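You operate a simulated robot arm through the tools that you are given. There is no shell and no other tool. Be economical: measure what you need, move in short steps, check, and stop when the job is done.

You run a simulated two-armed robot. Do the job below in one go: nothing can be reset, and whatever is moved stays where it is left.

JOB
Put the grey mug from the low end of the desk on the top of the brown cabinet. Then put one of the pens from the low end of the desk on top of the card on the long bench top. Then open the right bench drawer, take the brush from the low end of the desk and put it in the inside of the right bench drawer and shut the drawer again. Then close the clips drawer. Then shut the wide desk drawer. Then push the left bench drawer shut. Then put the blue scoop on the long bench top away on the front of the table. Then open the rough drawer. The order counts. Set down upright: grey mug.
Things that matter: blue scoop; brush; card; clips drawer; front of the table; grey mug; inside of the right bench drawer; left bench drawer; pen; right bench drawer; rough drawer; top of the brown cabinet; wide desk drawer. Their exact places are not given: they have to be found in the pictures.

Only the result counts: the job must be done as asked and must still hold three seconds after the hand-in. Knocking over, shifting, dropping, spilling or breaking anything else fails it.

ROBOT AND FRAMES
Two 7-joint arms with two-finger parallel grippers on one trunk, on a base that drives. Base frame: it is fixed to the floor where the robot stands at the start and does not move with it; the origin is under the middle of the robot, x ahead of it, y to its left, z up. Lengths are in mm, angles in rad, forces in N, time in s.
The left shoulder is at the start at [50, 187, 985], the right one opposite. With the tool pointing down near the work surface each hand reaches from about 100 to 660 mm from the robot's upright axis, wherever it stands, measured 20 degrees to its own side. Places, roughly: blue scoop (19x9x6 cm) [-1200, 800, 900]; brush (8x5x6 cm) [1100, -300, 800]; clips drawer [1200, -700, 800]; front of the table [5800, 2400, 800]; inside of the right bench drawer [-1100, 700, 700]; left bench drawer [-900, 0, 700]; pen (2x2x13 cm) [1000, 400, 800]; right bench drawer [-1100, 700, 700]; rough drawer [3300, -1100, 400]; top of the brown cabinet [3500, -1000, 700]; wide desk drawer [700, 400, 600]. Payload 3.43 kg a hand.
The TCP of each hand is the grasp point between the finger pads, 30 mm short of the fingertips. In the tool frame z runs along the fingers and y along their closing line. Largest opening 94 mm; finger width 28, thickness 10; the body of the gripper, 50 by 96 mm, starts 55 mm behind the TCP.
Orientation is told as [roll, pitch, yaw] about the base's x, y, z axes, in that order, counted from this pose: with the fingers straight down and closing along the base's y, the tool's x points along the base's -x, its y along +y and its z along -z.

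CONTROLS
- The arms move only by the tool servo_tool. It takes "left_rows", "right_rows" or both (then of equal length, played together; a hand with none holds still); each is a list of rows, each a list of 7 numbers: the shift along the tool's x, y, z in mm, then the turn, a rotation vector about the tool's x, y, z in rad, then the gripper command, from -1 (fully open) to 1 (shut), values between in proportion. In form: [[x, y, z, wx, wy, wz, fingers], ...]. A call has 1 to 12 rows; each row is the pose to reach, as a shift and turn from the pose commanded when the call began, along the tool's axes at that moment. Each row takes 0.2 s and may step no farther than 50 mm and 0.15 rad from the row before; otherwise, or with a gripper value out of range, the whole call is refused. Where a pose cannot be reached the arm comes as near as it can. A force on the tool above 40 N (or 10 N above the force at the start of the call, whichever is more), or a blocked arm, ends the call early, and 0.2 s more pass. Each finger travels about 153 mm/s and halts on what it meets, pressing with about 33 N; the grip force reading is that of the motor and also rises with nothing between the fingers. The clock runs only during rows and for 0.2 s after the last one: add rows that repeat a pose to give the fingers time. The reply holds the time, the measured pose of the TCP, the force on the tool along the base axes, the opening and the grip force, in the units named above and with some noise, with the torque about the TCP (base axes, N m) and any sound that the robot's microphone picked up.
- Cameras (640 x 400 px; columns grow to the right, rows downward): "scene" is now at [88, 81.9, 1157.4]; the picture's right is [0.92, -0.39, 0.00], its down [-0.21, -0.50, -0.84] and it looks along [0.33, 0.77, -0.54] (base axes); focal length 214 px, centre (320, 200). "left" rides on the left gripper at [76, -14, -102] in its tool frame; the picture's right is [0.18, 0.98, 0.00], its down [-0.75, 0.14, -0.64] and it looks along [-0.63, 0.12, 0.77] (tool axes); focal length 243 px, centre (320, 200). "right" rides on the right gripper at [76, 14, -102] in its tool frame; the picture's right is [-0.18, 0.98, 0.00], its down [-0.75, -0.14, -0.64] and it looks along [-0.63, -0.12, 0.77] (tool axes); focal length 243 px, centre (320, 200).
- get_image(camera): a new picture of that camera. It takes no simulated time.
- move_column(by): slides the trunk up (or, below 0, down) by that many mm; the arms and the scene camera ride with it, the base frame stays. It gives what a move gives, with no picture.
- drive_base(legs): drives the robot by 1 to 6 legs, each [ahead, left, turn to the left] in mm, mm and rad, along the robot's own axes; the way and the turn of a leg run together, so that a leg with both is an arc; at most 1500 mm and 3.142 rad a leg. The arms and the cameras ride along, it lands a little off, and it stops where it bumps. It gives what a move gives.
- head_to(pan, tilt): turns the head with the scene camera to pan (to the left, within 1.396 rad either way) and tilt (down, from -0.506 to 1.204), counted from straight ahead of the robot. It gives what a move gives.
- locate(camera, pixels): for up to 12 pixels [column, row] of the newest picture of that camera ("zoom" is the newest enlarged one), the place [x, y, z] in the base frame of the surface seen there, good to about 2 mm, but the place of the scene camera against the robot may be out by one fixed shift of up to 12 mm in any direction. It takes no simulated time.
- enlarge(camera, box): a new picture of the part [left, top, right, bottom] of that camera's present view, enlarged. It takes no simulated time.
- close_job(): hands the job in; it is judged then, once.

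Work in short steps. Measure before you move; look again where a grasp or a placing could have gone wrong, and mend it. You have 138 turns and 180 pictures in all, those below and enlarged ones among them. Open the grippers and draw the arms clear of the work before you hand the job in, unless the task says otherwise.

The tools are called after "Call:" as a command line: name --argument value ..., lists and objects as JSON in quotes. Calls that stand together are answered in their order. servo_tool: Moves the arms, as the interface text tells. Its arguments: {"type":"object","properties":{"left_rows":{"type":"array"},"right_rows":{"type":"array"}},"required":[]} The other tools are called the same way: move_column (by) slides the trunk up or down; drive_base (legs) drives the base; head_to (pan, tilt) turns the head that bears the scene camera; get_image (camera) takes a picture; locate (camera, pixels) gives the place of the surface under pixels of a picture; enlarge (camera, box) takes an enlarged picture of a part of a camera's view; close_job () hands the job in.

At the start:

```text
time_s: 0.0
left_eef_pos: [361.5, 405.5, 1013.2]
left_tool_rot: [0.0, 0.0, 0.002]
left_contact_force: [0.4, 0.3, -0.1]
left_moment: [-0.01, -0.01, -0.05]
left_finger_gap: 94.0
left_grip_force: 0.1
right_eef_pos: [400.9, 33.3, 1041.9]
right_tool_rot: [0.001, 0.0, 0.0]
right_contact_force: [0.4, 1.1, 0.2]
right_moment: [0.01, -0.03, 0.03]
right_finger_gap: 93.9
right_grip_force: 0.0
trunk travel left (down, up): [-200.0, 232.0]
robot x, y, heading: [2.2, 1.3, -0.004]
head pan, tilt: [1.169, 0.572]
```

scene: 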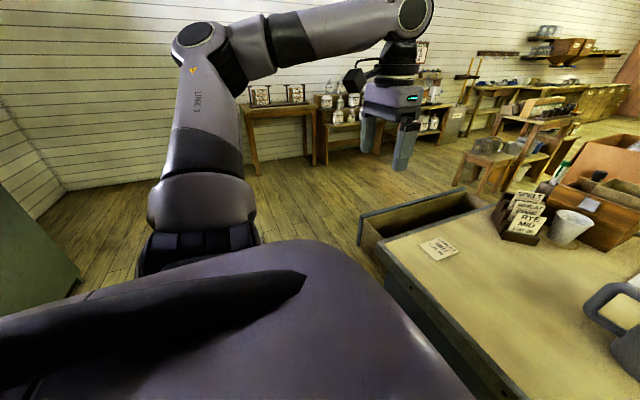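
right: 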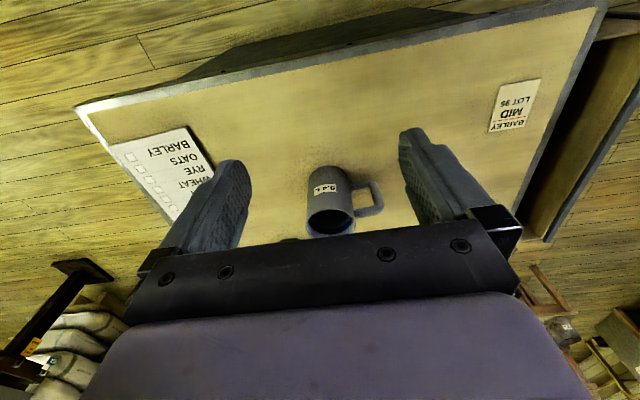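
left: 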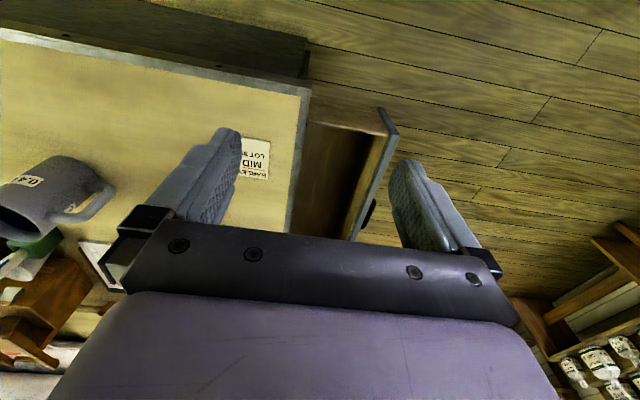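

The first pictures show a desk with a grey mug in front of me. I look around with the head, starting straight ahead and down.

Call:
head_to --pan 0.0 --tilt 0.6

Call:
get_image --camera "scene"

```text
time_s: 1.4
left_eef_pos: [362.1, 405.2, 1013.0]
left_tool_rot: [0.0, 0.0, 0.001]
left_contact_force: [0.2, 0.4, 0.1]
left_moment: [0.02, 0.02, -0.02]
left_finger_gap: 94.0
left_grip_force: 0.1
right_eef_pos: [401.4, 31.9, 1042.1]
right_tool_rot: [0.0, 0.001, 0.001]
right_contact_force: [-0.5, 1.4, -1.2]
right_moment: [-0.06, 0.06, 0.01]
right_finger_gap: 94.1
right_grip_force: 0.0
trunk travel left (down, up): [-200.0, 232.0]
robot x, y, heading: [-3.7, 0.2, 0.001]
head pan, tilt: [0.0, 0.6]
```

```text
176 pictures are left
```

scene: 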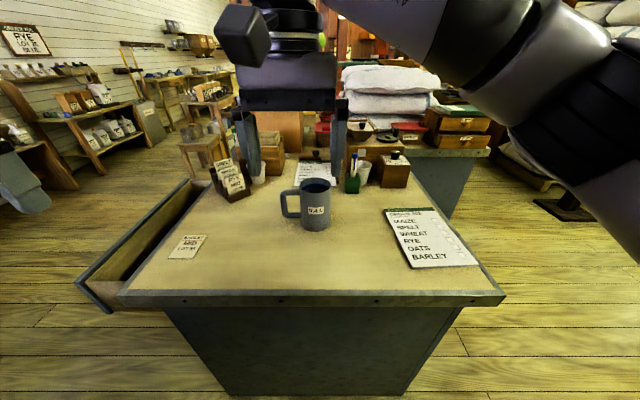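

The desk with the mug (315,205), pens cup (355,180) and open drawer at left (140,245) are in view. I locate key points and enlarge.

Call:
locate --camera "scene" --pixels '[[315, 212], [290, 208], [188, 247], [130, 293], [500, 293], [352, 188], [235, 190], [95, 290], [195, 185], [430, 240], [395, 185], [460, 155]]'

Call:
enlarge --camera "scene" --box '[200, 90, 500, 240]'

```text
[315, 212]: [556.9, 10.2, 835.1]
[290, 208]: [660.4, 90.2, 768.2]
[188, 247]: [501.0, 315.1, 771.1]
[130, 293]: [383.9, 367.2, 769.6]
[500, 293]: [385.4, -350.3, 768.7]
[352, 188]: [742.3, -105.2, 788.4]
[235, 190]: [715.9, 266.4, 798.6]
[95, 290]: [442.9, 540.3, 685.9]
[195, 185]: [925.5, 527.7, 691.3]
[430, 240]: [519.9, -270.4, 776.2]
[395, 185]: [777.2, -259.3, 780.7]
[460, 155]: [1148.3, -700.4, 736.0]
```

```text
2.13 times, centred on (350, 165) of scene
```

zoom: 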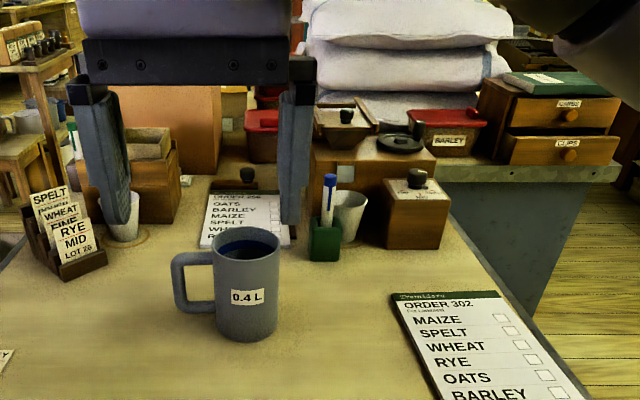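

Mug and pen holder are seen, but the arms block much. I draw both hands aside, low steps: right to about (250,-370), left to (250,450).

Call:
servo_tool --right_rows '[[12, -45, 0, 0, 0, 0, -1], [25, -90, 0, 0, 0, 0, -1], [38, -135, 0, 0, 0, 0, -1], [50, -180, 0, 0, 0, 0, -1], [65, -225, 0, 0, 0, 0, -1], [80, -270, 0, 0, 0, 0, -1], [95, -315, 0, 0, 0, 0, -1], [110, -360, 0, 0, 0, 0, -1], [125, -400, 0, 0, 0, 0, -1], [150, -430, 0, 0, 0, 0, -1]]' --left_rows '[[12, 0, 0, 0, 0, 0, -1], [24, 0, 0, 0, 0, 0, -1], [36, 0, 0, 0, 0, 0, -1], [48, 0, 0, 0, 0, 0, -1], [60, 0, 0, 0, 0, 0, -1], [72, 0, 0, 0, 0, 0, -1], [84, 0, 0, 0, 0, 0, -1], [96, 0, 0, 0, 0, 0, -1], [100, 0, 0, 0, 0, 0, -1], [110, 0, 0, 0, 0, 0, -1]]'

Call:
get_image --camera "scene"

```text
time_s: 3.6
left_eef_pos: [253.6, 404.4, 1014.0]
left_tool_rot: [-0.001, 0.002, 0.002]
left_contact_force: [0.3, 0.4, -0.7]
left_moment: [0.01, 0.0, 0.03]
left_finger_gap: 94.0
left_grip_force: 0.3
right_eef_pos: [283.7, -370.4, 1032.5]
right_tool_rot: [0.001, 0.0, 0.002]
right_contact_force: [0.1, 0.3, 0.2]
right_moment: [0.0, 0.0, -0.01]
right_finger_gap: 94.2
right_grip_force: 0.1
right hand out of reach, approached as far as the arm can: row 9, 10
trunk travel left (down, up): [-200.0, 232.0]
robot x, y, heading: [2.1, -0.4, 0.004]
head pan, tilt: [0.0, 0.6]
```

```text
174 pictures are left
```

scene: 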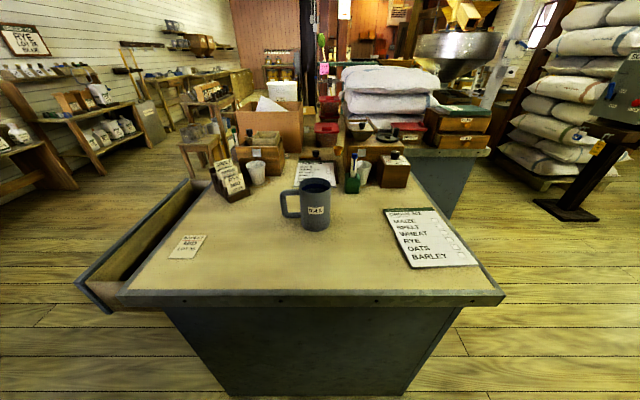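

Clear view now. I enlarge the far part of the desk and pan to the sides to survey the room.

Call:
enlarge --camera "scene" --box '[200, 100, 360, 200]'

Call:
enlarge --camera "scene" --box '[340, 90, 500, 190]'

Call:
head_to --pan -1.0 --tilt 0.4

Call:
get_image --camera "scene"

Call:
head_to --pan 1.39 --tilt 0.4

Call:
get_image --camera "scene"

```text
4.00 times, centred on (280, 150) of scene
```

zoom: 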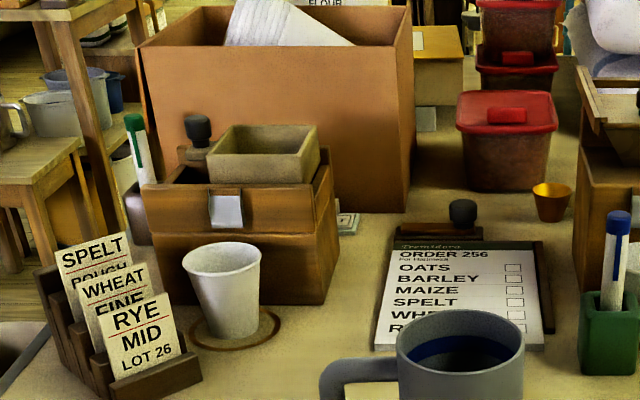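

```text
4.00 times, centred on (420, 140) of scene
```

zoom: 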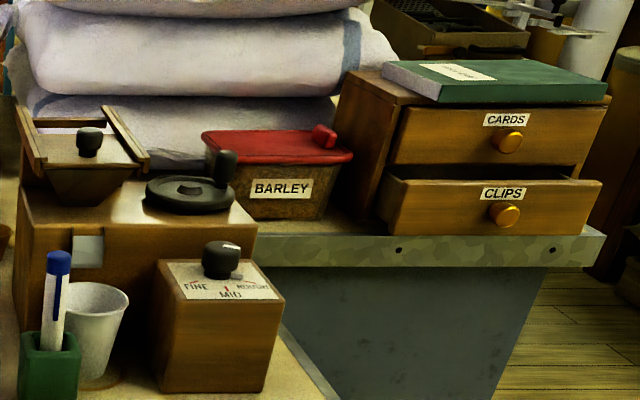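

```text
time_s: 4.8
left_eef_pos: [254.7, 404.5, 1014.6]
left_tool_rot: [0.0, -0.001, 0.001]
left_contact_force: [0.2, 0.7, 0.6]
left_moment: [0.02, 0.03, 0.01]
left_finger_gap: 94.1
left_grip_force: 0.1
right_eef_pos: [283.4, -370.5, 1033.8]
right_tool_rot: [-0.001, 0.0, 0.002]
right_contact_force: [-0.3, -0.9, -0.1]
right_moment: [-0.02, 0.04, 0.01]
right_finger_gap: 93.9
right_grip_force: 0.1
trunk travel left (down, up): [-200.0, 232.0]
robot x, y, heading: [1.1, 1.1, -0.002]
head pan, tilt: [-1.0, 0.4]
```

```text
171 pictures are left
```

scene: 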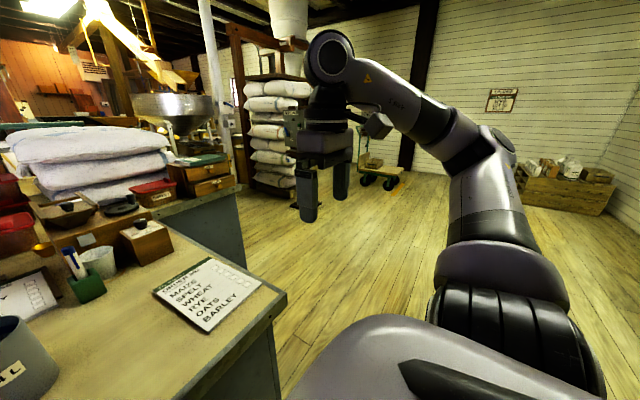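

```text
time_s: 7.0
left_eef_pos: [253.8, 404.4, 1012.9]
left_tool_rot: [0.0, 0.0, 0.001]
left_contact_force: [-0.7, -1.1, 0.3]
left_moment: [-0.02, -0.02, -0.03]
left_finger_gap: 94.2
left_grip_force: 0.0
right_eef_pos: [283.7, -370.7, 1033.9]
right_tool_rot: [0.0, 0.0, 0.001]
right_contact_force: [-1.8, -0.3, 0.1]
right_moment: [0.05, 0.04, 0.03]
right_finger_gap: 94.0
right_grip_force: 0.1
trunk travel left (down, up): [-200.0, 232.0]
robot x, y, heading: [-1.7, -0.9, 0.007]
head pan, tilt: [1.389, 0.4]
```

```text
170 pictures are left
```

scene: 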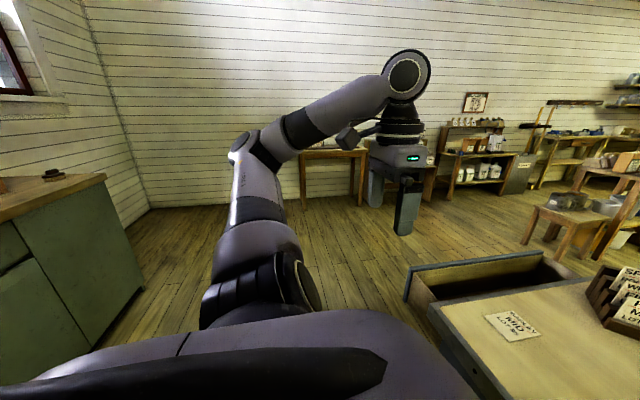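

The bench is behind me; pens and mug are on the desk. I look ahead toward the far room and right to plan the driving.

Call:
head_to --pan -0.4 --tilt 0.15

Call:
get_image --camera "scene"

Call:
enlarge --camera "scene" --box '[200, 60, 440, 210]'

Call:
enlarge --camera "scene" --box '[60, 120, 260, 245]'

```text
time_s: 8.8
left_eef_pos: [253.6, 406.1, 1014.3]
left_tool_rot: [-0.001, -0.001, 0.002]
left_contact_force: [0.1, 0.9, -0.6]
left_moment: [0.02, 0.01, 0.01]
left_finger_gap: 93.7
left_grip_force: 0.1
right_eef_pos: [283.8, -369.1, 1032.3]
right_tool_rot: [0.0, 0.001, 0.001]
right_contact_force: [0.1, -0.5, 0.4]
right_moment: [0.0, 0.04, 0.01]
right_finger_gap: 93.9
right_grip_force: 0.0
trunk travel left (down, up): [-200.0, 232.0]
robot x, y, heading: [-1.6, -3.0, -0.003]
head pan, tilt: [-0.4, 0.15]
```

```text
169 pictures are left
```

scene: 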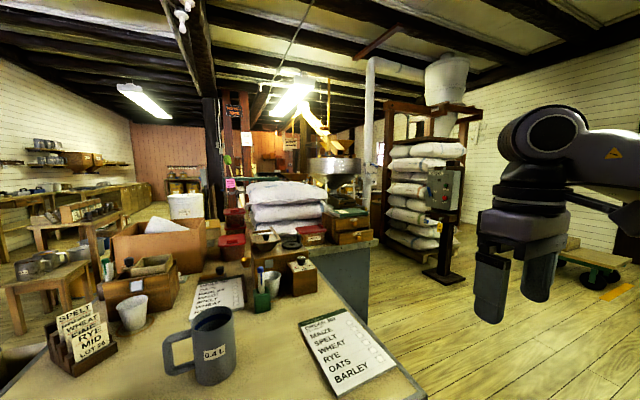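

```text
2.67 times, centred on (320, 135) of scene
```

zoom: 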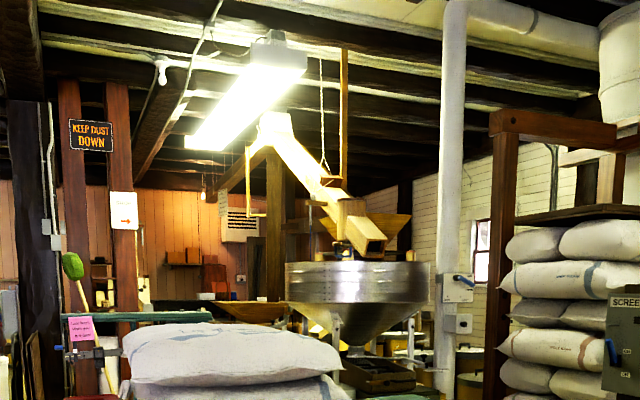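

```text
3.20 times, centred on (160, 182) of scene
```

zoom: 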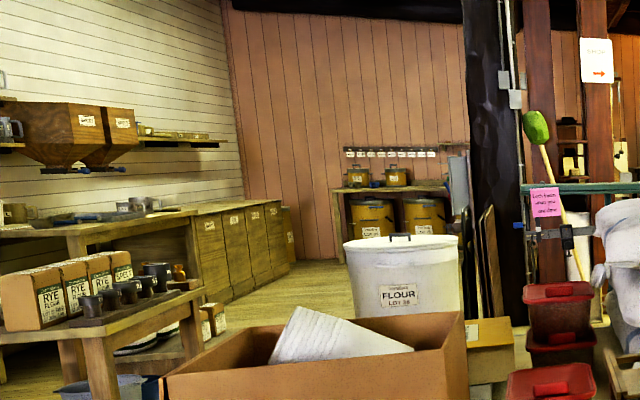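

I look at the mug close up from the head to measure its size.

Call:
head_to --pan 0.0 --tilt 0.75

Call:
enlarge --camera "scene" --box '[260, 110, 420, 210]'

```text
time_s: 9.8
left_eef_pos: [253.1, 405.3, 1014.6]
left_tool_rot: [-0.001, 0.001, 0.003]
left_contact_force: [0.3, -0.1, -1.0]
left_moment: [-0.01, -0.02, 0.01]
left_finger_gap: 93.9
left_grip_force: 0.1
right_eef_pos: [284.5, -370.3, 1032.6]
right_tool_rot: [0.0, 0.002, 0.0]
right_contact_force: [-0.6, 0.1, 1.0]
right_moment: [0.02, -0.01, -0.02]
right_finger_gap: 94.0
right_grip_force: 0.0
trunk travel left (down, up): [-200.0, 232.0]
robot x, y, heading: [-0.0, 0.8, -0.003]
head pan, tilt: [0.0, 0.75]
```

```text
4.00 times, centred on (340, 160) of scene
```

zoom: 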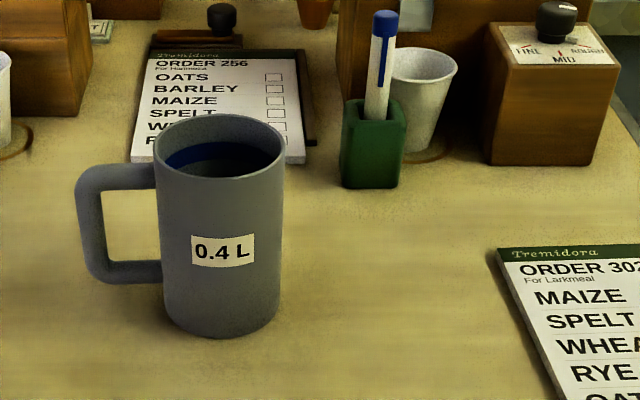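

Mug with handle at left of picture. I locate the rim, sides, handle, and the pen's points.

Call:
locate --camera "zoom" --pixels '[[157, 172], [283, 168], [220, 178], [222, 118], [222, 162], [125, 180], [85, 240], [225, 325], [381, 60], [372, 170], [381, 15], [420, 120]]'

```text
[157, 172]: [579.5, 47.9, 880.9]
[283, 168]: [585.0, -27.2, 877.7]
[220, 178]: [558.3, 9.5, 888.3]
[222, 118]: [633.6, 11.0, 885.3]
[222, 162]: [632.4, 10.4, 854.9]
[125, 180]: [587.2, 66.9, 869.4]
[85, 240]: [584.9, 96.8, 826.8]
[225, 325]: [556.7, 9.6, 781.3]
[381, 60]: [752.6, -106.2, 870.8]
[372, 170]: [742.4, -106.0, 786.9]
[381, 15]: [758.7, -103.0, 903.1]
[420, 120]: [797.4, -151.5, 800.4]
```

The mug is about 77 mm wide, centred near (596,10), rim at 888, handle toward +y. I move the right hand above it while yawing about 1.4 rad so the fingers close roughly along x, clear of the handle.

Call:
servo_tool --right_rows '[[-28, 34, 0, 0, 0, -0.13, -1], [-56, 69, 0, 0, 0, -0.26, -1], [-84, 103, 0, 0, 0, -0.39, -1], [-112, 138, 0, 0, 0, -0.52, -1], [-140, 172, 0, 0, 0, -0.65, -1], [-168, 207, 0, 0, 0, -0.78, -1], [-196, 241, 0, 0, 0, -0.91, -1], [-224, 276, 0, 0, 0, -1.04, -1], [-252, 310, 0, 0, 0, -1.17, -1], [-280, 345, 0, 0, 0, -1.3, -1], [-311, 380, 0, 0, 0, -1.4, -1]]'

Call:
get_image --camera "right"

```text
time_s: 12.2
left_eef_pos: [253.2, 405.0, 1015.1]
left_tool_rot: [-0.002, 0.0, 0.002]
left_contact_force: [0.3, 0.3, 0.8]
left_moment: [0.0, 0.0, 0.02]
left_finger_gap: 93.9
left_grip_force: 0.1
right_eef_pos: [380.2, 0.4, 988.6]
right_tool_rot: [-0.002, -0.001, 1.362]
right_contact_force: [-0.3, 0.4, -0.7]
right_moment: [-0.01, 0.02, -0.02]
right_finger_gap: 94.0
right_grip_force: 0.0
right hand out of reach, approached as far as the arm can: row 7, 8, 9, 10, 11
trunk travel left (down, up): [-200.0, 232.0]
robot x, y, heading: [2.0, -2.3, 0.003]
head pan, tilt: [0.0, 0.75]
```

```text
165 pictures are left
```

right: 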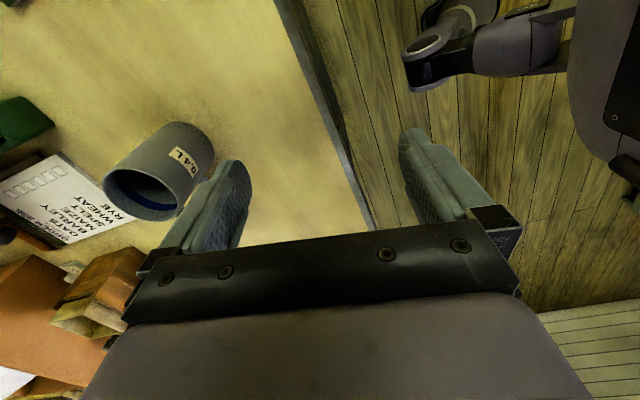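

Out of reach at that height; the hand stopped at (380,0,989). I raise the trunk by 150 so the hand works lower relative to the shoulder.

Call:
move_column --by 150

```text
time_s: 14.0
left_eef_pos: [254.1, 405.0, 1163.8]
left_tool_rot: [-0.001, 0.0, 0.002]
left_contact_force: [0.6, -0.1, -0.2]
left_moment: [0.01, 0.0, -0.01]
left_finger_gap: 93.9
left_grip_force: 0.0
right_eef_pos: [379.8, -0.9, 1137.9]
right_tool_rot: [-0.002, -0.003, 1.36]
right_contact_force: [0.2, 0.3, 0.0]
right_moment: [0.02, -0.02, 0.04]
right_finger_gap: 94.0
right_grip_force: 0.0
trunk travel left (down, up): [-350.0, 82.0]
robot x, y, heading: [-5.3, 3.3, -0.0]
head pan, tilt: [0.0, 0.75]
```

Now I lower the hand to about z 950 and slide it over the mug.

Call:
servo_tool --right_rows '[[0, 0, 48, 0, 0, 0, -1], [0, 0, 96, 0, 0, 0, -1], [0, 0, 144, 0, 0, 0, -1], [0, 0, 188, 0, 0, 0, -1], [-11, -42, 188, 0, 0, 0, -1], [-22, -84, 188, 0, 0, 0, -1], [-33, -126, 188, 0, 0, 0, -1], [-44, -168, 188, 0, 0, 0, -1], [-55, -209, 188, 0, 0, 0, -1]]'

Call:
get_image --camera "right"

```text
time_s: 16.0
left_eef_pos: [253.6, 406.4, 1163.7]
left_tool_rot: [0.0, -0.001, 0.003]
left_contact_force: [-0.2, -0.2, 0.2]
left_moment: [-0.02, 0.0, -0.02]
left_finger_gap: 93.9
left_grip_force: 0.1
right_eef_pos: [388.3, 2.4, 948.3]
right_tool_rot: [-0.002, -0.004, 1.358]
right_contact_force: [-0.5, -0.1, -0.2]
right_moment: [-0.01, 0.05, 0.0]
right_finger_gap: 94.3
right_grip_force: 0.0
right hand out of reach, approached as far as the arm can: row 5, 6, 7, 8, 9
trunk travel left (down, up): [-350.0, 82.0]
robot x, y, heading: [0.3, 0.5, 0.002]
head pan, tilt: [0.0, 0.75]
```

```text
164 pictures are left
```

right: 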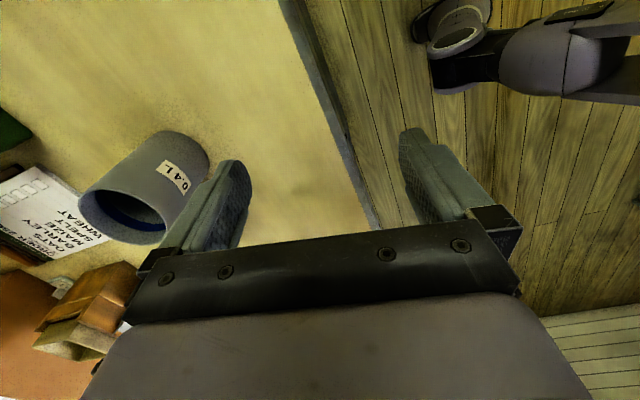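

The yaw of +1.36 is at a wrist limit. I turn the other way, to about -0.9 rad, before reaching forward.

Call:
servo_tool --right_rows '[[0, 0, -5, 0, 0, 0.14, -1], [0, 0, -10, 0, 0, 0.28, -1], [0, 0, -20, 0, 0, 0.42, -1], [0, 0, -20, 0, 0, 0.56, -1], [0, 0, -20, 0, 0, 0.7, -1], [0, 0, -20, 0, 0, 0.84, -1], [0, 0, -20, 0, 0, 0.98, -1], [0, 0, -20, 0, 0, 1.12, -1], [0, 0, -20, 0, 0, 1.26, -1], [0, 0, -20, 0, 0, 1.4, -1], [0, 0, -20, 0, 0, 1.54, -1], [0, 0, -20, 0, 0, 1.68, -1]]'

```text
time_s: 18.6
left_eef_pos: [252.7, 404.3, 1163.1]
left_tool_rot: [0.0, -0.001, 0.0]
left_contact_force: [-0.1, 0.4, 0.0]
left_moment: [0.01, 0.0, -0.02]
left_finger_gap: 93.9
left_grip_force: 0.1
right_eef_pos: [398.2, 1.8, 970.2]
right_tool_rot: [0.003, -0.002, -0.322]
right_contact_force: [-0.6, -0.2, -0.4]
right_moment: [0.04, -0.02, 0.0]
right_finger_gap: 94.1
right_grip_force: 0.0
trunk travel left (down, up): [-350.0, 82.0]
robot x, y, heading: [-0.6, 1.5, 0.003]
head pan, tilt: [0.0, 0.75]
```

Good. Now forward to about (560,10) while turning further to -0.9.

Call:
servo_tool --right_rows '[[-38, 15, 0, 0, 0, 0.14, -1], [-75, 29, 0, 0, 0, 0.28, -1], [-113, 44, 0, 0, 0, 0.42, -1], [-151, 59, 0, 0, 0, 0.58, -1]]'

Call:
get_image --camera "right"

```text
refused: row 4 steps farther than a row can; nothing moved
```

```text
163 pictures are left
```

right: 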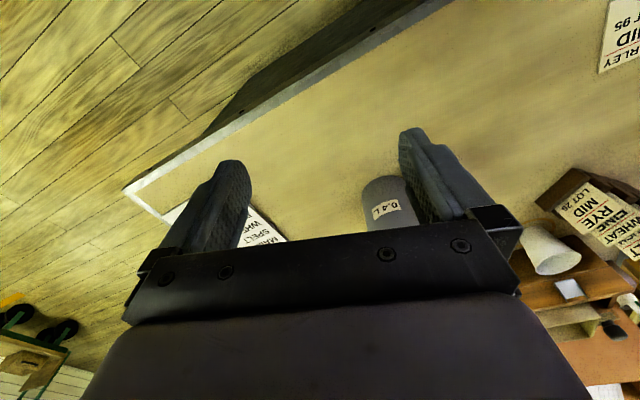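

The last row turned too far; I resend with even steps.

Call:
servo_tool --right_rows '[[-38, 15, 0, 0, 0, 0.14, -1], [-75, 29, 0, 0, 0, 0.28, -1], [-113, 44, 0, 0, 0, 0.42, -1], [-151, 59, 0, 0, 0, 0.56, -1]]'

Call:
get_image --camera "right"

```text
time_s: 19.6
left_eef_pos: [253.3, 406.0, 1162.7]
left_tool_rot: [0.0, -0.001, 0.003]
left_contact_force: [0.0, 0.5, 0.1]
left_moment: [-0.04, 0.01, -0.01]
left_finger_gap: 94.1
left_grip_force: 0.1
right_eef_pos: [557.2, 10.9, 972.0]
right_tool_rot: [0.002, 0.0, -0.876]
right_contact_force: [-0.7, -0.2, -0.3]
right_moment: [-0.03, 0.02, 0.0]
right_finger_gap: 94.0
right_grip_force: 0.0
trunk travel left (down, up): [-350.0, 82.0]
robot x, y, heading: [-3.5, 1.4, -0.001]
head pan, tilt: [0.0, 0.75]
```

```text
162 pictures are left
```

right: 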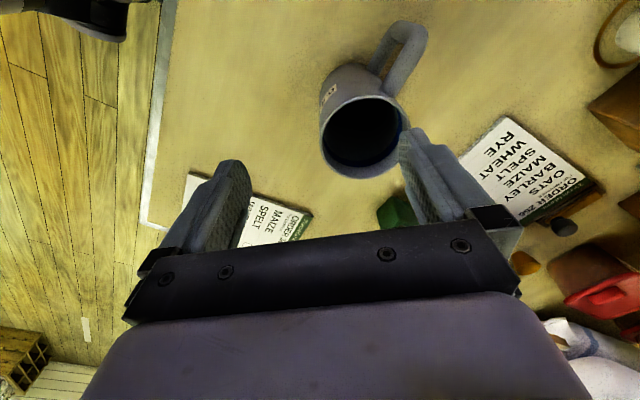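

I locate the mug rim in the hand camera to get its true centre.

Call:
locate --camera "right" --pixels '[[322, 135], [330, 105], [345, 168], [365, 98], [400, 108], [375, 175], [408, 128], [415, 40]]'

```text
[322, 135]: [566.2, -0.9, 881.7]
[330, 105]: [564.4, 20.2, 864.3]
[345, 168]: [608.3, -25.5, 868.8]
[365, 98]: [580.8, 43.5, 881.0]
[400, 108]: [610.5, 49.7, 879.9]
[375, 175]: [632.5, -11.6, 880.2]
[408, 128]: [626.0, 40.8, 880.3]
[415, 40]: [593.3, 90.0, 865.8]
```

Centre is about (602,13), rim z 881, radius 38. I move over it, descend to TCP z≈852.

Call:
servo_tool --right_rows '[[-27, 36, 0, 0, 0, 0, -1], [-27, 36, 0, 0, 0, 0, -1], [-27, 36, 30, 0, 0, 0, -1], [-27, 36, 60, 0, 0, 0, -1], [-27, 36, 80, 0, 0, 0, -1], [-27, 36, 100, 0, 0, 0, -1], [-27, 36, 120, 0, 0, 0, -1]]'

Call:
get_image --camera "right"

```text
time_s: 21.2
left_eef_pos: [253.8, 405.9, 1163.8]
left_tool_rot: [-0.001, 0.001, 0.003]
left_contact_force: [0.6, -0.4, 0.2]
left_moment: [-0.01, 0.02, -0.01]
left_finger_gap: 94.2
left_grip_force: 0.0
right_eef_pos: [573.6, -1.5, 895.6]
right_tool_rot: [0.004, 0.0, -0.88]
right_contact_force: [-0.5, 1.0, -0.3]
right_moment: [-0.01, 0.0, 0.01]
right_finger_gap: 94.1
right_grip_force: 0.0
right hand out of reach, approached as far as the arm can: row 1, 2, 3, 4, 5, 6, 7
trunk travel left (down, up): [-350.0, 82.0]
robot x, y, heading: [-3.3, 0.7, -0.002]
head pan, tilt: [0.0, 0.75]
```

```text
161 pictures are left
```

right: 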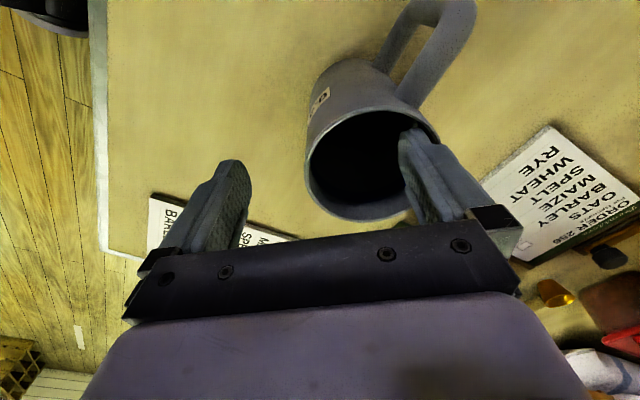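

Still short by ~30 mm. I lift the hand and drive the base 70 mm ahead.

Call:
servo_tool --right_rows '[[10, 0, -45, 0, 0, 0, -1], [30, -10, -75, 0, 0, 0, -1]]'

Call:
drive_base --legs '[[70, 0, 0]]'

Call:
get_image --camera "right"

```text
time_s: 21.8
left_eef_pos: [253.8, 405.4, 1164.2]
left_tool_rot: [0.0, -0.001, 0.0]
left_contact_force: [0.6, 0.0, -0.3]
left_moment: [0.03, 0.01, -0.01]
left_finger_gap: 94.0
left_grip_force: 0.1
right_eef_pos: [545.5, 16.7, 969.0]
right_tool_rot: [0.004, 0.0, -0.879]
right_contact_force: [0.2, 0.5, -0.4]
right_moment: [-0.01, -0.02, -0.01]
right_finger_gap: 93.8
right_grip_force: 0.1
trunk travel left (down, up): [-350.0, 82.0]
robot x, y, heading: [2.4, -1.1, 0.001]
head pan, tilt: [0.0, 0.75]
```

```text
time_s: 22.8
left_eef_pos: [326.9, 404.3, 1163.8]
left_tool_rot: [0.0, 0.0, 0.0]
left_contact_force: [0.4, 0.0, 0.0]
left_moment: [0.02, -0.01, 0.0]
left_finger_gap: 93.9
left_grip_force: 0.0
right_eef_pos: [616.8, 15.8, 969.0]
right_tool_rot: [0.004, 0.0, -0.88]
right_contact_force: [-0.6, 0.3, -0.1]
right_moment: [0.0, 0.01, -0.02]
right_finger_gap: 93.9
right_grip_force: 0.1
trunk travel left (down, up): [-350.0, 82.0]
robot x, y, heading: [70.5, 2.2, -0.001]
head pan, tilt: [0.0, 0.75]
```

```text
160 pictures are left
```

right: 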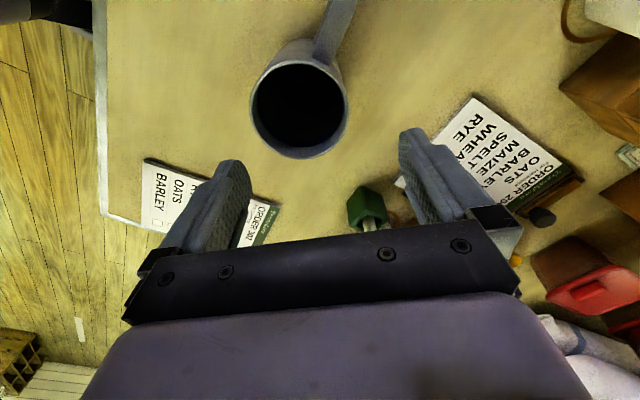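

Now within reach: hand (617,16). I shift to (602,13) and descend to z≈852.

Call:
servo_tool --right_rows '[[7, -13, 0, 0, 0, 0, -1], [7, -13, 30, 0, 0, 0, -1], [7, -13, 55, 0, 0, 0, -1], [7, -13, 55, 0, 0, 0, -1]]'

Call:
get_image --camera "right"

```text
time_s: 23.8
left_eef_pos: [324.7, 403.7, 1164.6]
left_tool_rot: [0.001, 0.0, 0.001]
left_contact_force: [-0.3, 0.1, -0.8]
left_moment: [0.01, -0.01, -0.02]
left_finger_gap: 93.8
left_grip_force: 0.1
right_eef_pos: [602.9, 8.6, 913.6]
right_tool_rot: [0.003, 0.0, -0.879]
right_contact_force: [-1.4, -0.6, 0.6]
right_moment: [0.0, 0.0, 0.01]
right_finger_gap: 94.3
right_grip_force: 0.1
trunk travel left (down, up): [-350.0, 82.0]
robot x, y, heading: [72.8, -3.0, -0.006]
head pan, tilt: [0.0, 0.75]
```

```text
159 pictures are left
```

right: 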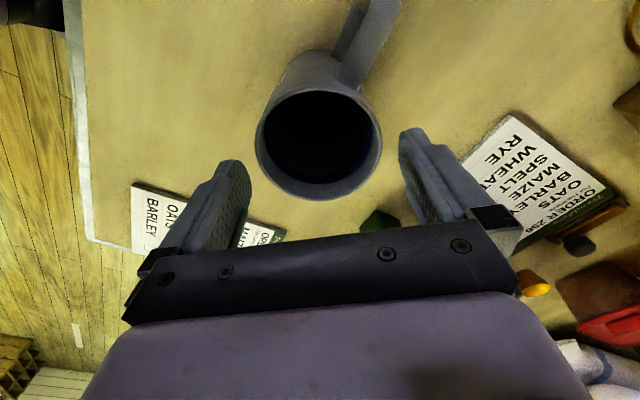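

Laterally centred. I check the rim location again to fix the offset along the finger width.

Call:
locate --camera "right" --pixels '[[258, 135], [381, 145], [320, 195], [290, 184], [360, 180], [270, 105], [300, 93], [372, 110]]'

```text
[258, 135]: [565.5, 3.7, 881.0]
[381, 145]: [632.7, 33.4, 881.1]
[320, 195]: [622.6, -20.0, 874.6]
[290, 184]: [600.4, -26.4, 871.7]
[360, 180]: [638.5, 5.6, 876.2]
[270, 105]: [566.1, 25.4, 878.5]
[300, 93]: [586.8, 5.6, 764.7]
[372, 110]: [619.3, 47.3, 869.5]
```

Centre (601,12) against TCP (603,8.6): a 4 mm nudge, then descend 60 and close.

Call:
servo_tool --right_rows '[[4, 1, 0, 0, 0, 0, -1], [4, 1, 25, 0, 0, 0, -1], [4, 1, 45, 0, 0, 0, -1], [4, 1, 60, 0, 0, 0, -1], [4, 1, 60, 0, 0, 0, -1], [4, 1, 60, 0, 0, 0, 1], [4, 1, 60, 0, 0, 0, 1], [4, 1, 60, 0, 0, 0, 1]]'

Call:
get_image --camera "right"

```text
time_s: 25.6
left_eef_pos: [324.8, 403.7, 1162.9]
left_tool_rot: [0.001, 0.001, 0.001]
left_contact_force: [0.0, 0.8, -0.1]
left_moment: [0.01, 0.0, 0.0]
left_finger_gap: 93.9
left_grip_force: 0.2
right_eef_pos: [602.4, 16.1, 854.1]
right_tool_rot: [0.004, 0.001, -0.879]
right_contact_force: [0.3, -0.6, 0.5]
right_moment: [-0.02, 0.07, 0.02]
right_finger_gap: 78.9
right_grip_force: 33.9
trunk travel left (down, up): [-350.0, 82.0]
robot x, y, heading: [71.7, -1.1, -0.001]
head pan, tilt: [0.0, 0.75]
```

```text
158 pictures are left
```

right: 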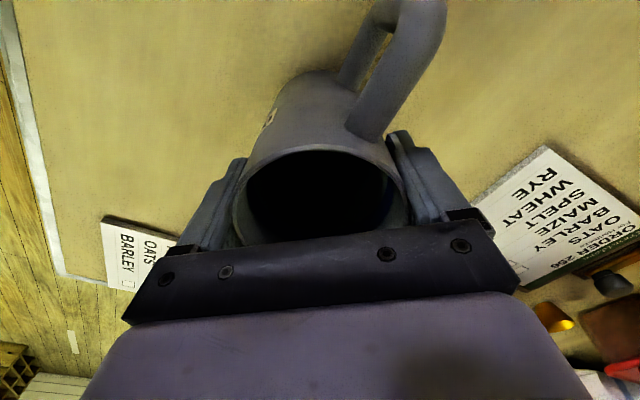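

The mug is gripped (gap 78.9, 34 N). I lift 150 mm and draw it back towards the robot.

Call:
servo_tool --right_rows '[[0, 0, -30, 0, 0, 0, 1], [0, 0, -70, 0, 0, 0, 1], [0, 0, -110, 0, 0, 0, 1], [0, 0, -150, 0, 0, 0, 1], [5, -45, -150, 0, 0, 0, 1], [10, -90, -150, 0, 0, 0, 1], [15, -135, -150, 0, 0, 0, 1], [20, -180, -150, 0, 0, 0, 1], [25, -225, -150, 0, 0, 0, 1], [30, -270, -150, 0, 0, 0, 1]]'

Call:
head_to --pan -0.9 --tilt 0.45

Call:
get_image --camera "scene"

```text
time_s: 27.8
left_eef_pos: [325.8, 404.9, 1163.4]
left_tool_rot: [-0.001, 0.0, 0.0]
left_contact_force: [-0.1, 0.4, 0.2]
left_moment: [0.03, 0.0, 0.03]
left_finger_gap: 93.8
left_grip_force: 0.1
right_eef_pos: [376.3, -135.9, 1003.9]
right_tool_rot: [0.005, 0.0, -0.881]
right_contact_force: [-0.4, -0.1, -0.6]
right_moment: [0.0, -0.01, -0.03]
right_finger_gap: 79.0
right_grip_force: 33.3
trunk travel left (down, up): [-350.0, 82.0]
robot x, y, heading: [74.3, -2.2, 0.001]
head pan, tilt: [0.0, 0.75]
```

```text
time_s: 29.0
left_eef_pos: [325.8, 404.0, 1164.1]
left_tool_rot: [-0.001, 0.001, 0.0]
left_contact_force: [-0.5, -0.3, 0.4]
left_moment: [-0.03, -0.01, 0.01]
left_finger_gap: 94.0
left_grip_force: 0.1
right_eef_pos: [376.0, -134.9, 1003.3]
right_tool_rot: [0.002, 0.0, -0.879]
right_contact_force: [-0.8, 0.6, -1.3]
right_moment: [-0.03, -0.03, -0.01]
right_finger_gap: 79.0
right_grip_force: 33.2
trunk travel left (down, up): [-350.0, 82.0]
robot x, y, heading: [69.7, 1.3, 0.002]
head pan, tilt: [-0.901, 0.45]
```

```text
157 pictures are left
```

scene: 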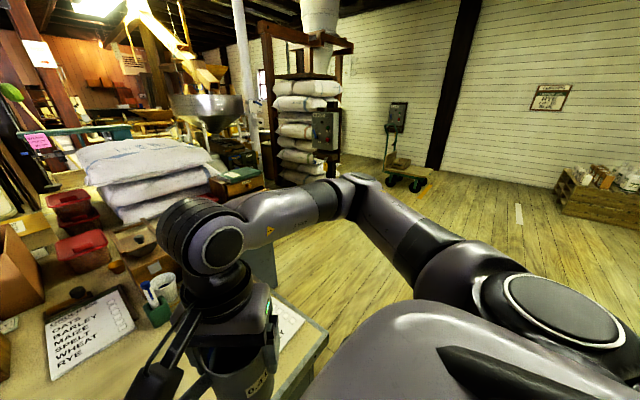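

I locate floor obstacles to plan the drive to the cabinet.

Call:
locate --camera "scene" --pixels '[[285, 180], [325, 130], [400, 185], [265, 185], [235, 185], [262, 280], [310, 360], [215, 125], [240, 150], [300, 90], [500, 240], [225, 155]]'

Call:
enlarge --camera "scene" --box '[160, 80, 360, 205]'

```text
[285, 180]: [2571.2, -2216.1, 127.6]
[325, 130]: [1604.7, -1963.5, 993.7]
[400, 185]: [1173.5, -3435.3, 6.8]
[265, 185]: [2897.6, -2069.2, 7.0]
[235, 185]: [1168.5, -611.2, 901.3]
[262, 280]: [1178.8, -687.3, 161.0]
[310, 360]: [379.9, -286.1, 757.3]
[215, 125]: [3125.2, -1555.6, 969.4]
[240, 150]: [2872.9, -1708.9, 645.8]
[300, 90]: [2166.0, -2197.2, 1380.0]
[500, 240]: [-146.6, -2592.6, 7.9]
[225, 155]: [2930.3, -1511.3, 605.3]
```

```text
3.20 times, centred on (260, 142) of scene
```

zoom: 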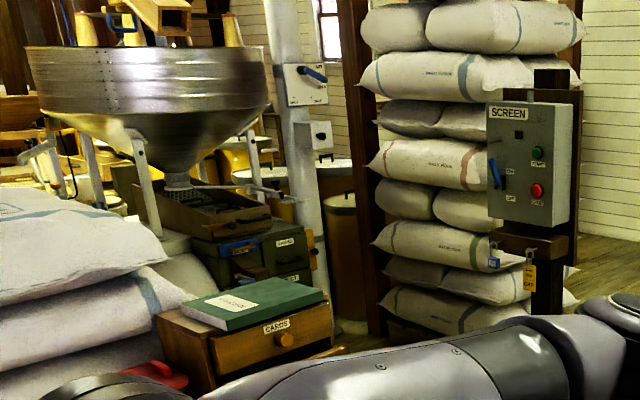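

Corridor at y≈-1250 is clear (panel stand at (1600,-1960), desk edge y≈-700). I drive back, right, then ahead partway.

Call:
drive_base --legs '[[-250, 0, 0], [0, -1280, 0], [1000, 0, 0]]'

Call:
head_to --pan 0.2 --tilt 0.25

Call:
get_image --camera "scene"

```text
time_s: 41.6
left_eef_pos: [1098.7, -846.0, 1165.5]
left_tool_rot: [0.0, -0.001, 0.004]
left_contact_force: [-0.1, -0.8, 0.0]
left_moment: [-0.01, 0.0, 0.0]
left_finger_gap: 94.0
left_grip_force: 0.1
right_eef_pos: [1150.6, -1385.7, 1003.5]
right_tool_rot: [0.004, 0.0, -0.877]
right_contact_force: [0.6, 0.1, -2.1]
right_moment: [-0.04, -0.02, -0.02]
right_finger_gap: 78.8
right_grip_force: 32.7
trunk travel left (down, up): [-350.0, 82.0]
robot x, y, heading: [846.8, -1252.6, 0.002]
head pan, tilt: [-0.901, 0.45]
```

```text
time_s: 42.9
left_eef_pos: [1097.1, -844.7, 1163.9]
left_tool_rot: [0.0, 0.0, 0.002]
left_contact_force: [-0.2, 0.2, 0.3]
left_moment: [-0.03, -0.02, 0.01]
left_finger_gap: 94.0
left_grip_force: 0.1
right_eef_pos: [1151.0, -1386.5, 1003.1]
right_tool_rot: [0.003, 0.0, -0.876]
right_contact_force: [0.1, 0.5, -0.7]
right_moment: [0.0, 0.02, -0.03]
right_finger_gap: 78.8
right_grip_force: 33.1
trunk travel left (down, up): [-350.0, 82.0]
robot x, y, heading: [843.4, -1251.0, 0.002]
head pan, tilt: [0.201, 0.25]
```

```text
155 pictures are left
```

scene: 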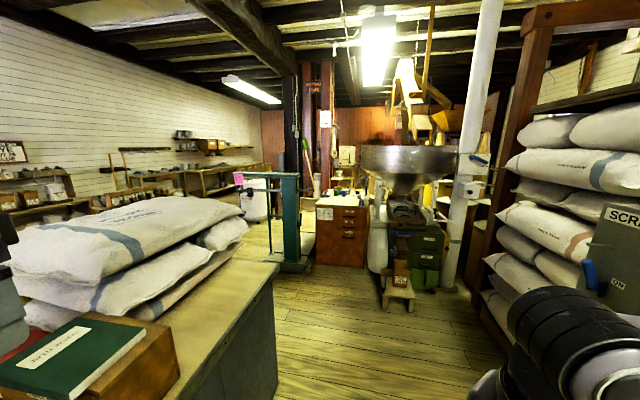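

Call:
enlarge --camera "scene" --box '[270, 160, 470, 320]'

Call:
locate --camera "scene" --pixels '[[342, 208], [342, 240], [325, 255], [345, 196], [400, 300], [285, 265], [415, 250], [275, 270], [465, 270], [330, 198], [420, 295], [300, 310]]'

```text
2.50 times, centred on (370, 240) of scene
```

zoom: 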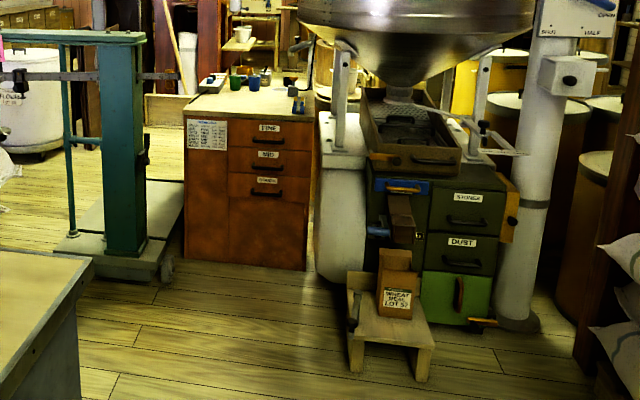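

```text
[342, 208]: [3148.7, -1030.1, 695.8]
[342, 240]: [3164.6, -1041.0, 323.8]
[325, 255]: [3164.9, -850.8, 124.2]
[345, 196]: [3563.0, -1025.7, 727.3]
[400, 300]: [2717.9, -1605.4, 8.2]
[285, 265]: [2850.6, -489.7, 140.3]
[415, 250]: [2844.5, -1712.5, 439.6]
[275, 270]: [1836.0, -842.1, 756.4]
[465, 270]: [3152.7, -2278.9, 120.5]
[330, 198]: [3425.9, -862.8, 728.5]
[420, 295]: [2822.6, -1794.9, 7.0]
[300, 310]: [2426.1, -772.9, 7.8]
```

The brown cabinet (front x≈3155, y −750…−1230, top z≈728) shows drawers FINE/MID/ROUGH. I drive ahead along the aisle.

Call:
drive_base --legs '[[0, -30, 0], [1450, 0, 0], [0, 230, 0]]'

Call:
head_to --pan 0.0 --tilt 0.5

Call:
get_image --camera "scene"

```text
time_s: 49.6
left_eef_pos: [2354.1, -867.2, 1165.1]
left_tool_rot: [0.0, -0.002, 0.006]
left_contact_force: [-0.5, -1.1, 0.0]
left_moment: [-0.01, -0.03, -0.01]
left_finger_gap: 93.8
left_grip_force: 0.1
right_eef_pos: [2408.1, -1407.3, 1004.1]
right_tool_rot: [0.003, 0.001, -0.872]
right_contact_force: [0.2, 0.4, -1.5]
right_moment: [-0.04, -0.02, 0.0]
right_finger_gap: 78.7
right_grip_force: 32.5
trunk travel left (down, up): [-350.0, 82.0]
robot x, y, heading: [2102.8, -1268.9, 0.004]
head pan, tilt: [0.201, 0.25]
stopped in leg 2: the robot was blocked; the commanded pose is now the measured one
```

```text
time_s: 50.3
left_eef_pos: [2354.9, -867.9, 1164.5]
left_tool_rot: [0.0, 0.0, 0.009]
left_contact_force: [-0.2, -0.3, 0.4]
left_moment: [-0.02, 0.04, 0.02]
left_finger_gap: 93.7
left_grip_force: 0.1
right_eef_pos: [2408.3, -1408.9, 1002.9]
right_tool_rot: [0.003, 0.001, -0.873]
right_contact_force: [-0.2, -0.4, -0.7]
right_moment: [-0.04, -0.02, -0.02]
right_finger_gap: 78.9
right_grip_force: 32.9
trunk travel left (down, up): [-350.0, 82.0]
robot x, y, heading: [2102.2, -1273.7, 0.001]
head pan, tilt: [0.0, 0.499]
```

```text
153 pictures are left
```

scene: 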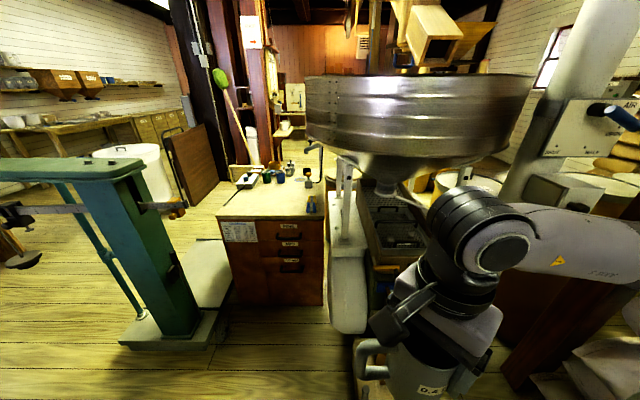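

The drive was blocked at x=2102. I look left and right to see what was touched.

Call:
head_to --pan -0.9 --tilt 0.7

Call:
get_image --camera "scene"

Call:
head_to --pan 0.9 --tilt 0.7

Call:
get_image --camera "scene"

Call:
get_image --camera "left"

Call:
get_image --camera "right"

```text
time_s: 51.5
left_eef_pos: [2355.2, -867.3, 1164.8]
left_tool_rot: [0.0, 0.0, 0.007]
left_contact_force: [0.0, 0.5, -0.1]
left_moment: [0.02, 0.01, 0.02]
left_finger_gap: 94.0
left_grip_force: 0.1
right_eef_pos: [2408.9, -1408.0, 1002.8]
right_tool_rot: [0.003, 0.0, -0.873]
right_contact_force: [-0.1, -0.5, -2.0]
right_moment: [-0.07, 0.0, -0.02]
right_finger_gap: 78.8
right_grip_force: 32.8
trunk travel left (down, up): [-350.0, 82.0]
robot x, y, heading: [2103.2, -1275.7, 0.008]
head pan, tilt: [-0.901, 0.7]
```

```text
152 pictures are left
```

scene: 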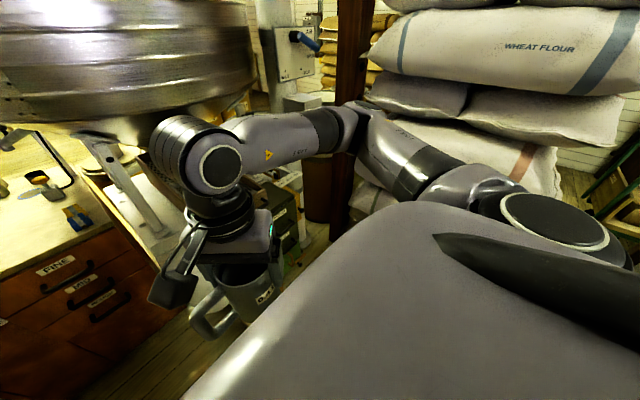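

```text
time_s: 53.3
left_eef_pos: [2355.5, -868.0, 1164.6]
left_tool_rot: [0.001, -0.002, 0.007]
left_contact_force: [0.1, 0.2, 0.0]
left_moment: [0.01, -0.01, 0.01]
left_finger_gap: 94.2
left_grip_force: 0.1
right_eef_pos: [2409.5, -1407.6, 1003.4]
right_tool_rot: [0.002, 0.0, -0.873]
right_contact_force: [-0.7, -0.1, -1.5]
right_moment: [-0.02, 0.01, 0.0]
right_finger_gap: 78.9
right_grip_force: 32.8
trunk travel left (down, up): [-350.0, 82.0]
robot x, y, heading: [2103.7, -1275.5, 0.008]
head pan, tilt: [0.901, 0.7]
```

```text
151 pictures are left
```

scene: 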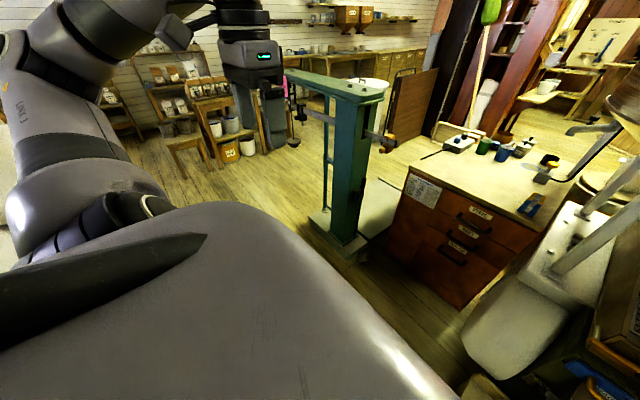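

```text
150 pictures are left
```

left: 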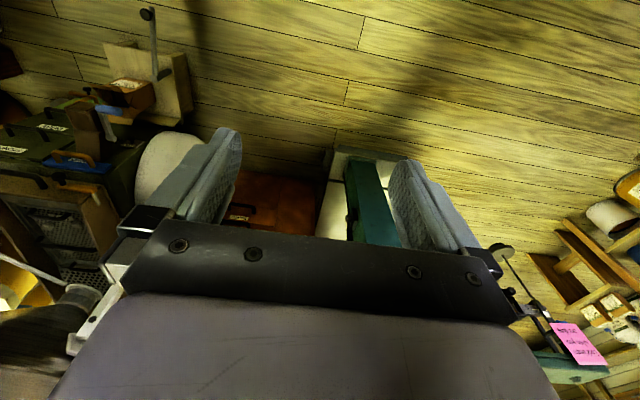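

```text
149 pictures are left
```

right: 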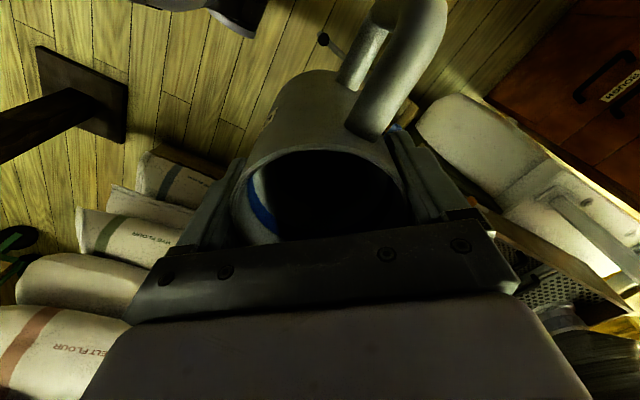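

Possibly the right forearm met the hopper or the post. I retake the right view and measure.

Call:
head_to --pan -0.8 --tilt 0.5

Call:
get_image --camera "scene"

Call:
locate --camera "scene" --pixels '[[200, 120], [240, 100], [300, 90], [340, 60], [360, 100], [350, 140], [230, 140], [130, 130], [270, 60], [330, 170], [450, 120], [400, 150]]'

```text
time_s: 55.1
left_eef_pos: [2355.2, -868.3, 1164.3]
left_tool_rot: [0.001, -0.001, 0.006]
left_contact_force: [0.4, 0.0, -0.2]
left_moment: [0.01, -0.01, 0.0]
left_finger_gap: 94.3
left_grip_force: 0.0
right_eef_pos: [2408.9, -1407.9, 1004.4]
right_tool_rot: [0.004, 0.0, -0.872]
right_contact_force: [-0.1, -0.4, -1.4]
right_moment: [-0.03, 0.0, 0.0]
right_finger_gap: 78.7
right_grip_force: 32.1
trunk travel left (down, up): [-350.0, 82.0]
robot x, y, heading: [2105.2, -1273.4, 0.007]
head pan, tilt: [-0.799, 0.499]
```

```text
148 pictures are left
```

scene: 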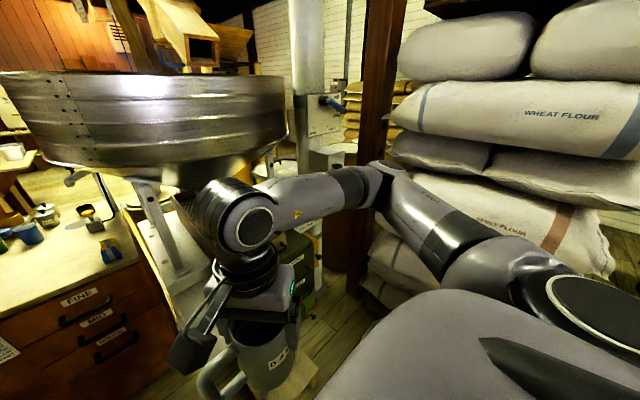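

```text
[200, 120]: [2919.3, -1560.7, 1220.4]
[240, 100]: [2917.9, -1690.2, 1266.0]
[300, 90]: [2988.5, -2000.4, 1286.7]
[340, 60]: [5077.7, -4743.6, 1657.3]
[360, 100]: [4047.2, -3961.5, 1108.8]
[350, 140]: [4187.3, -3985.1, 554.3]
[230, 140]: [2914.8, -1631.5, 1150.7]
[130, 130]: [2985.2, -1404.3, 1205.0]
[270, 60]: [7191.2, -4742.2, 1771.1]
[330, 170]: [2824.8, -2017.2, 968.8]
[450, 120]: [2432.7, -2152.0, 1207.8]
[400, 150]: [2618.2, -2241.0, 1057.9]
```

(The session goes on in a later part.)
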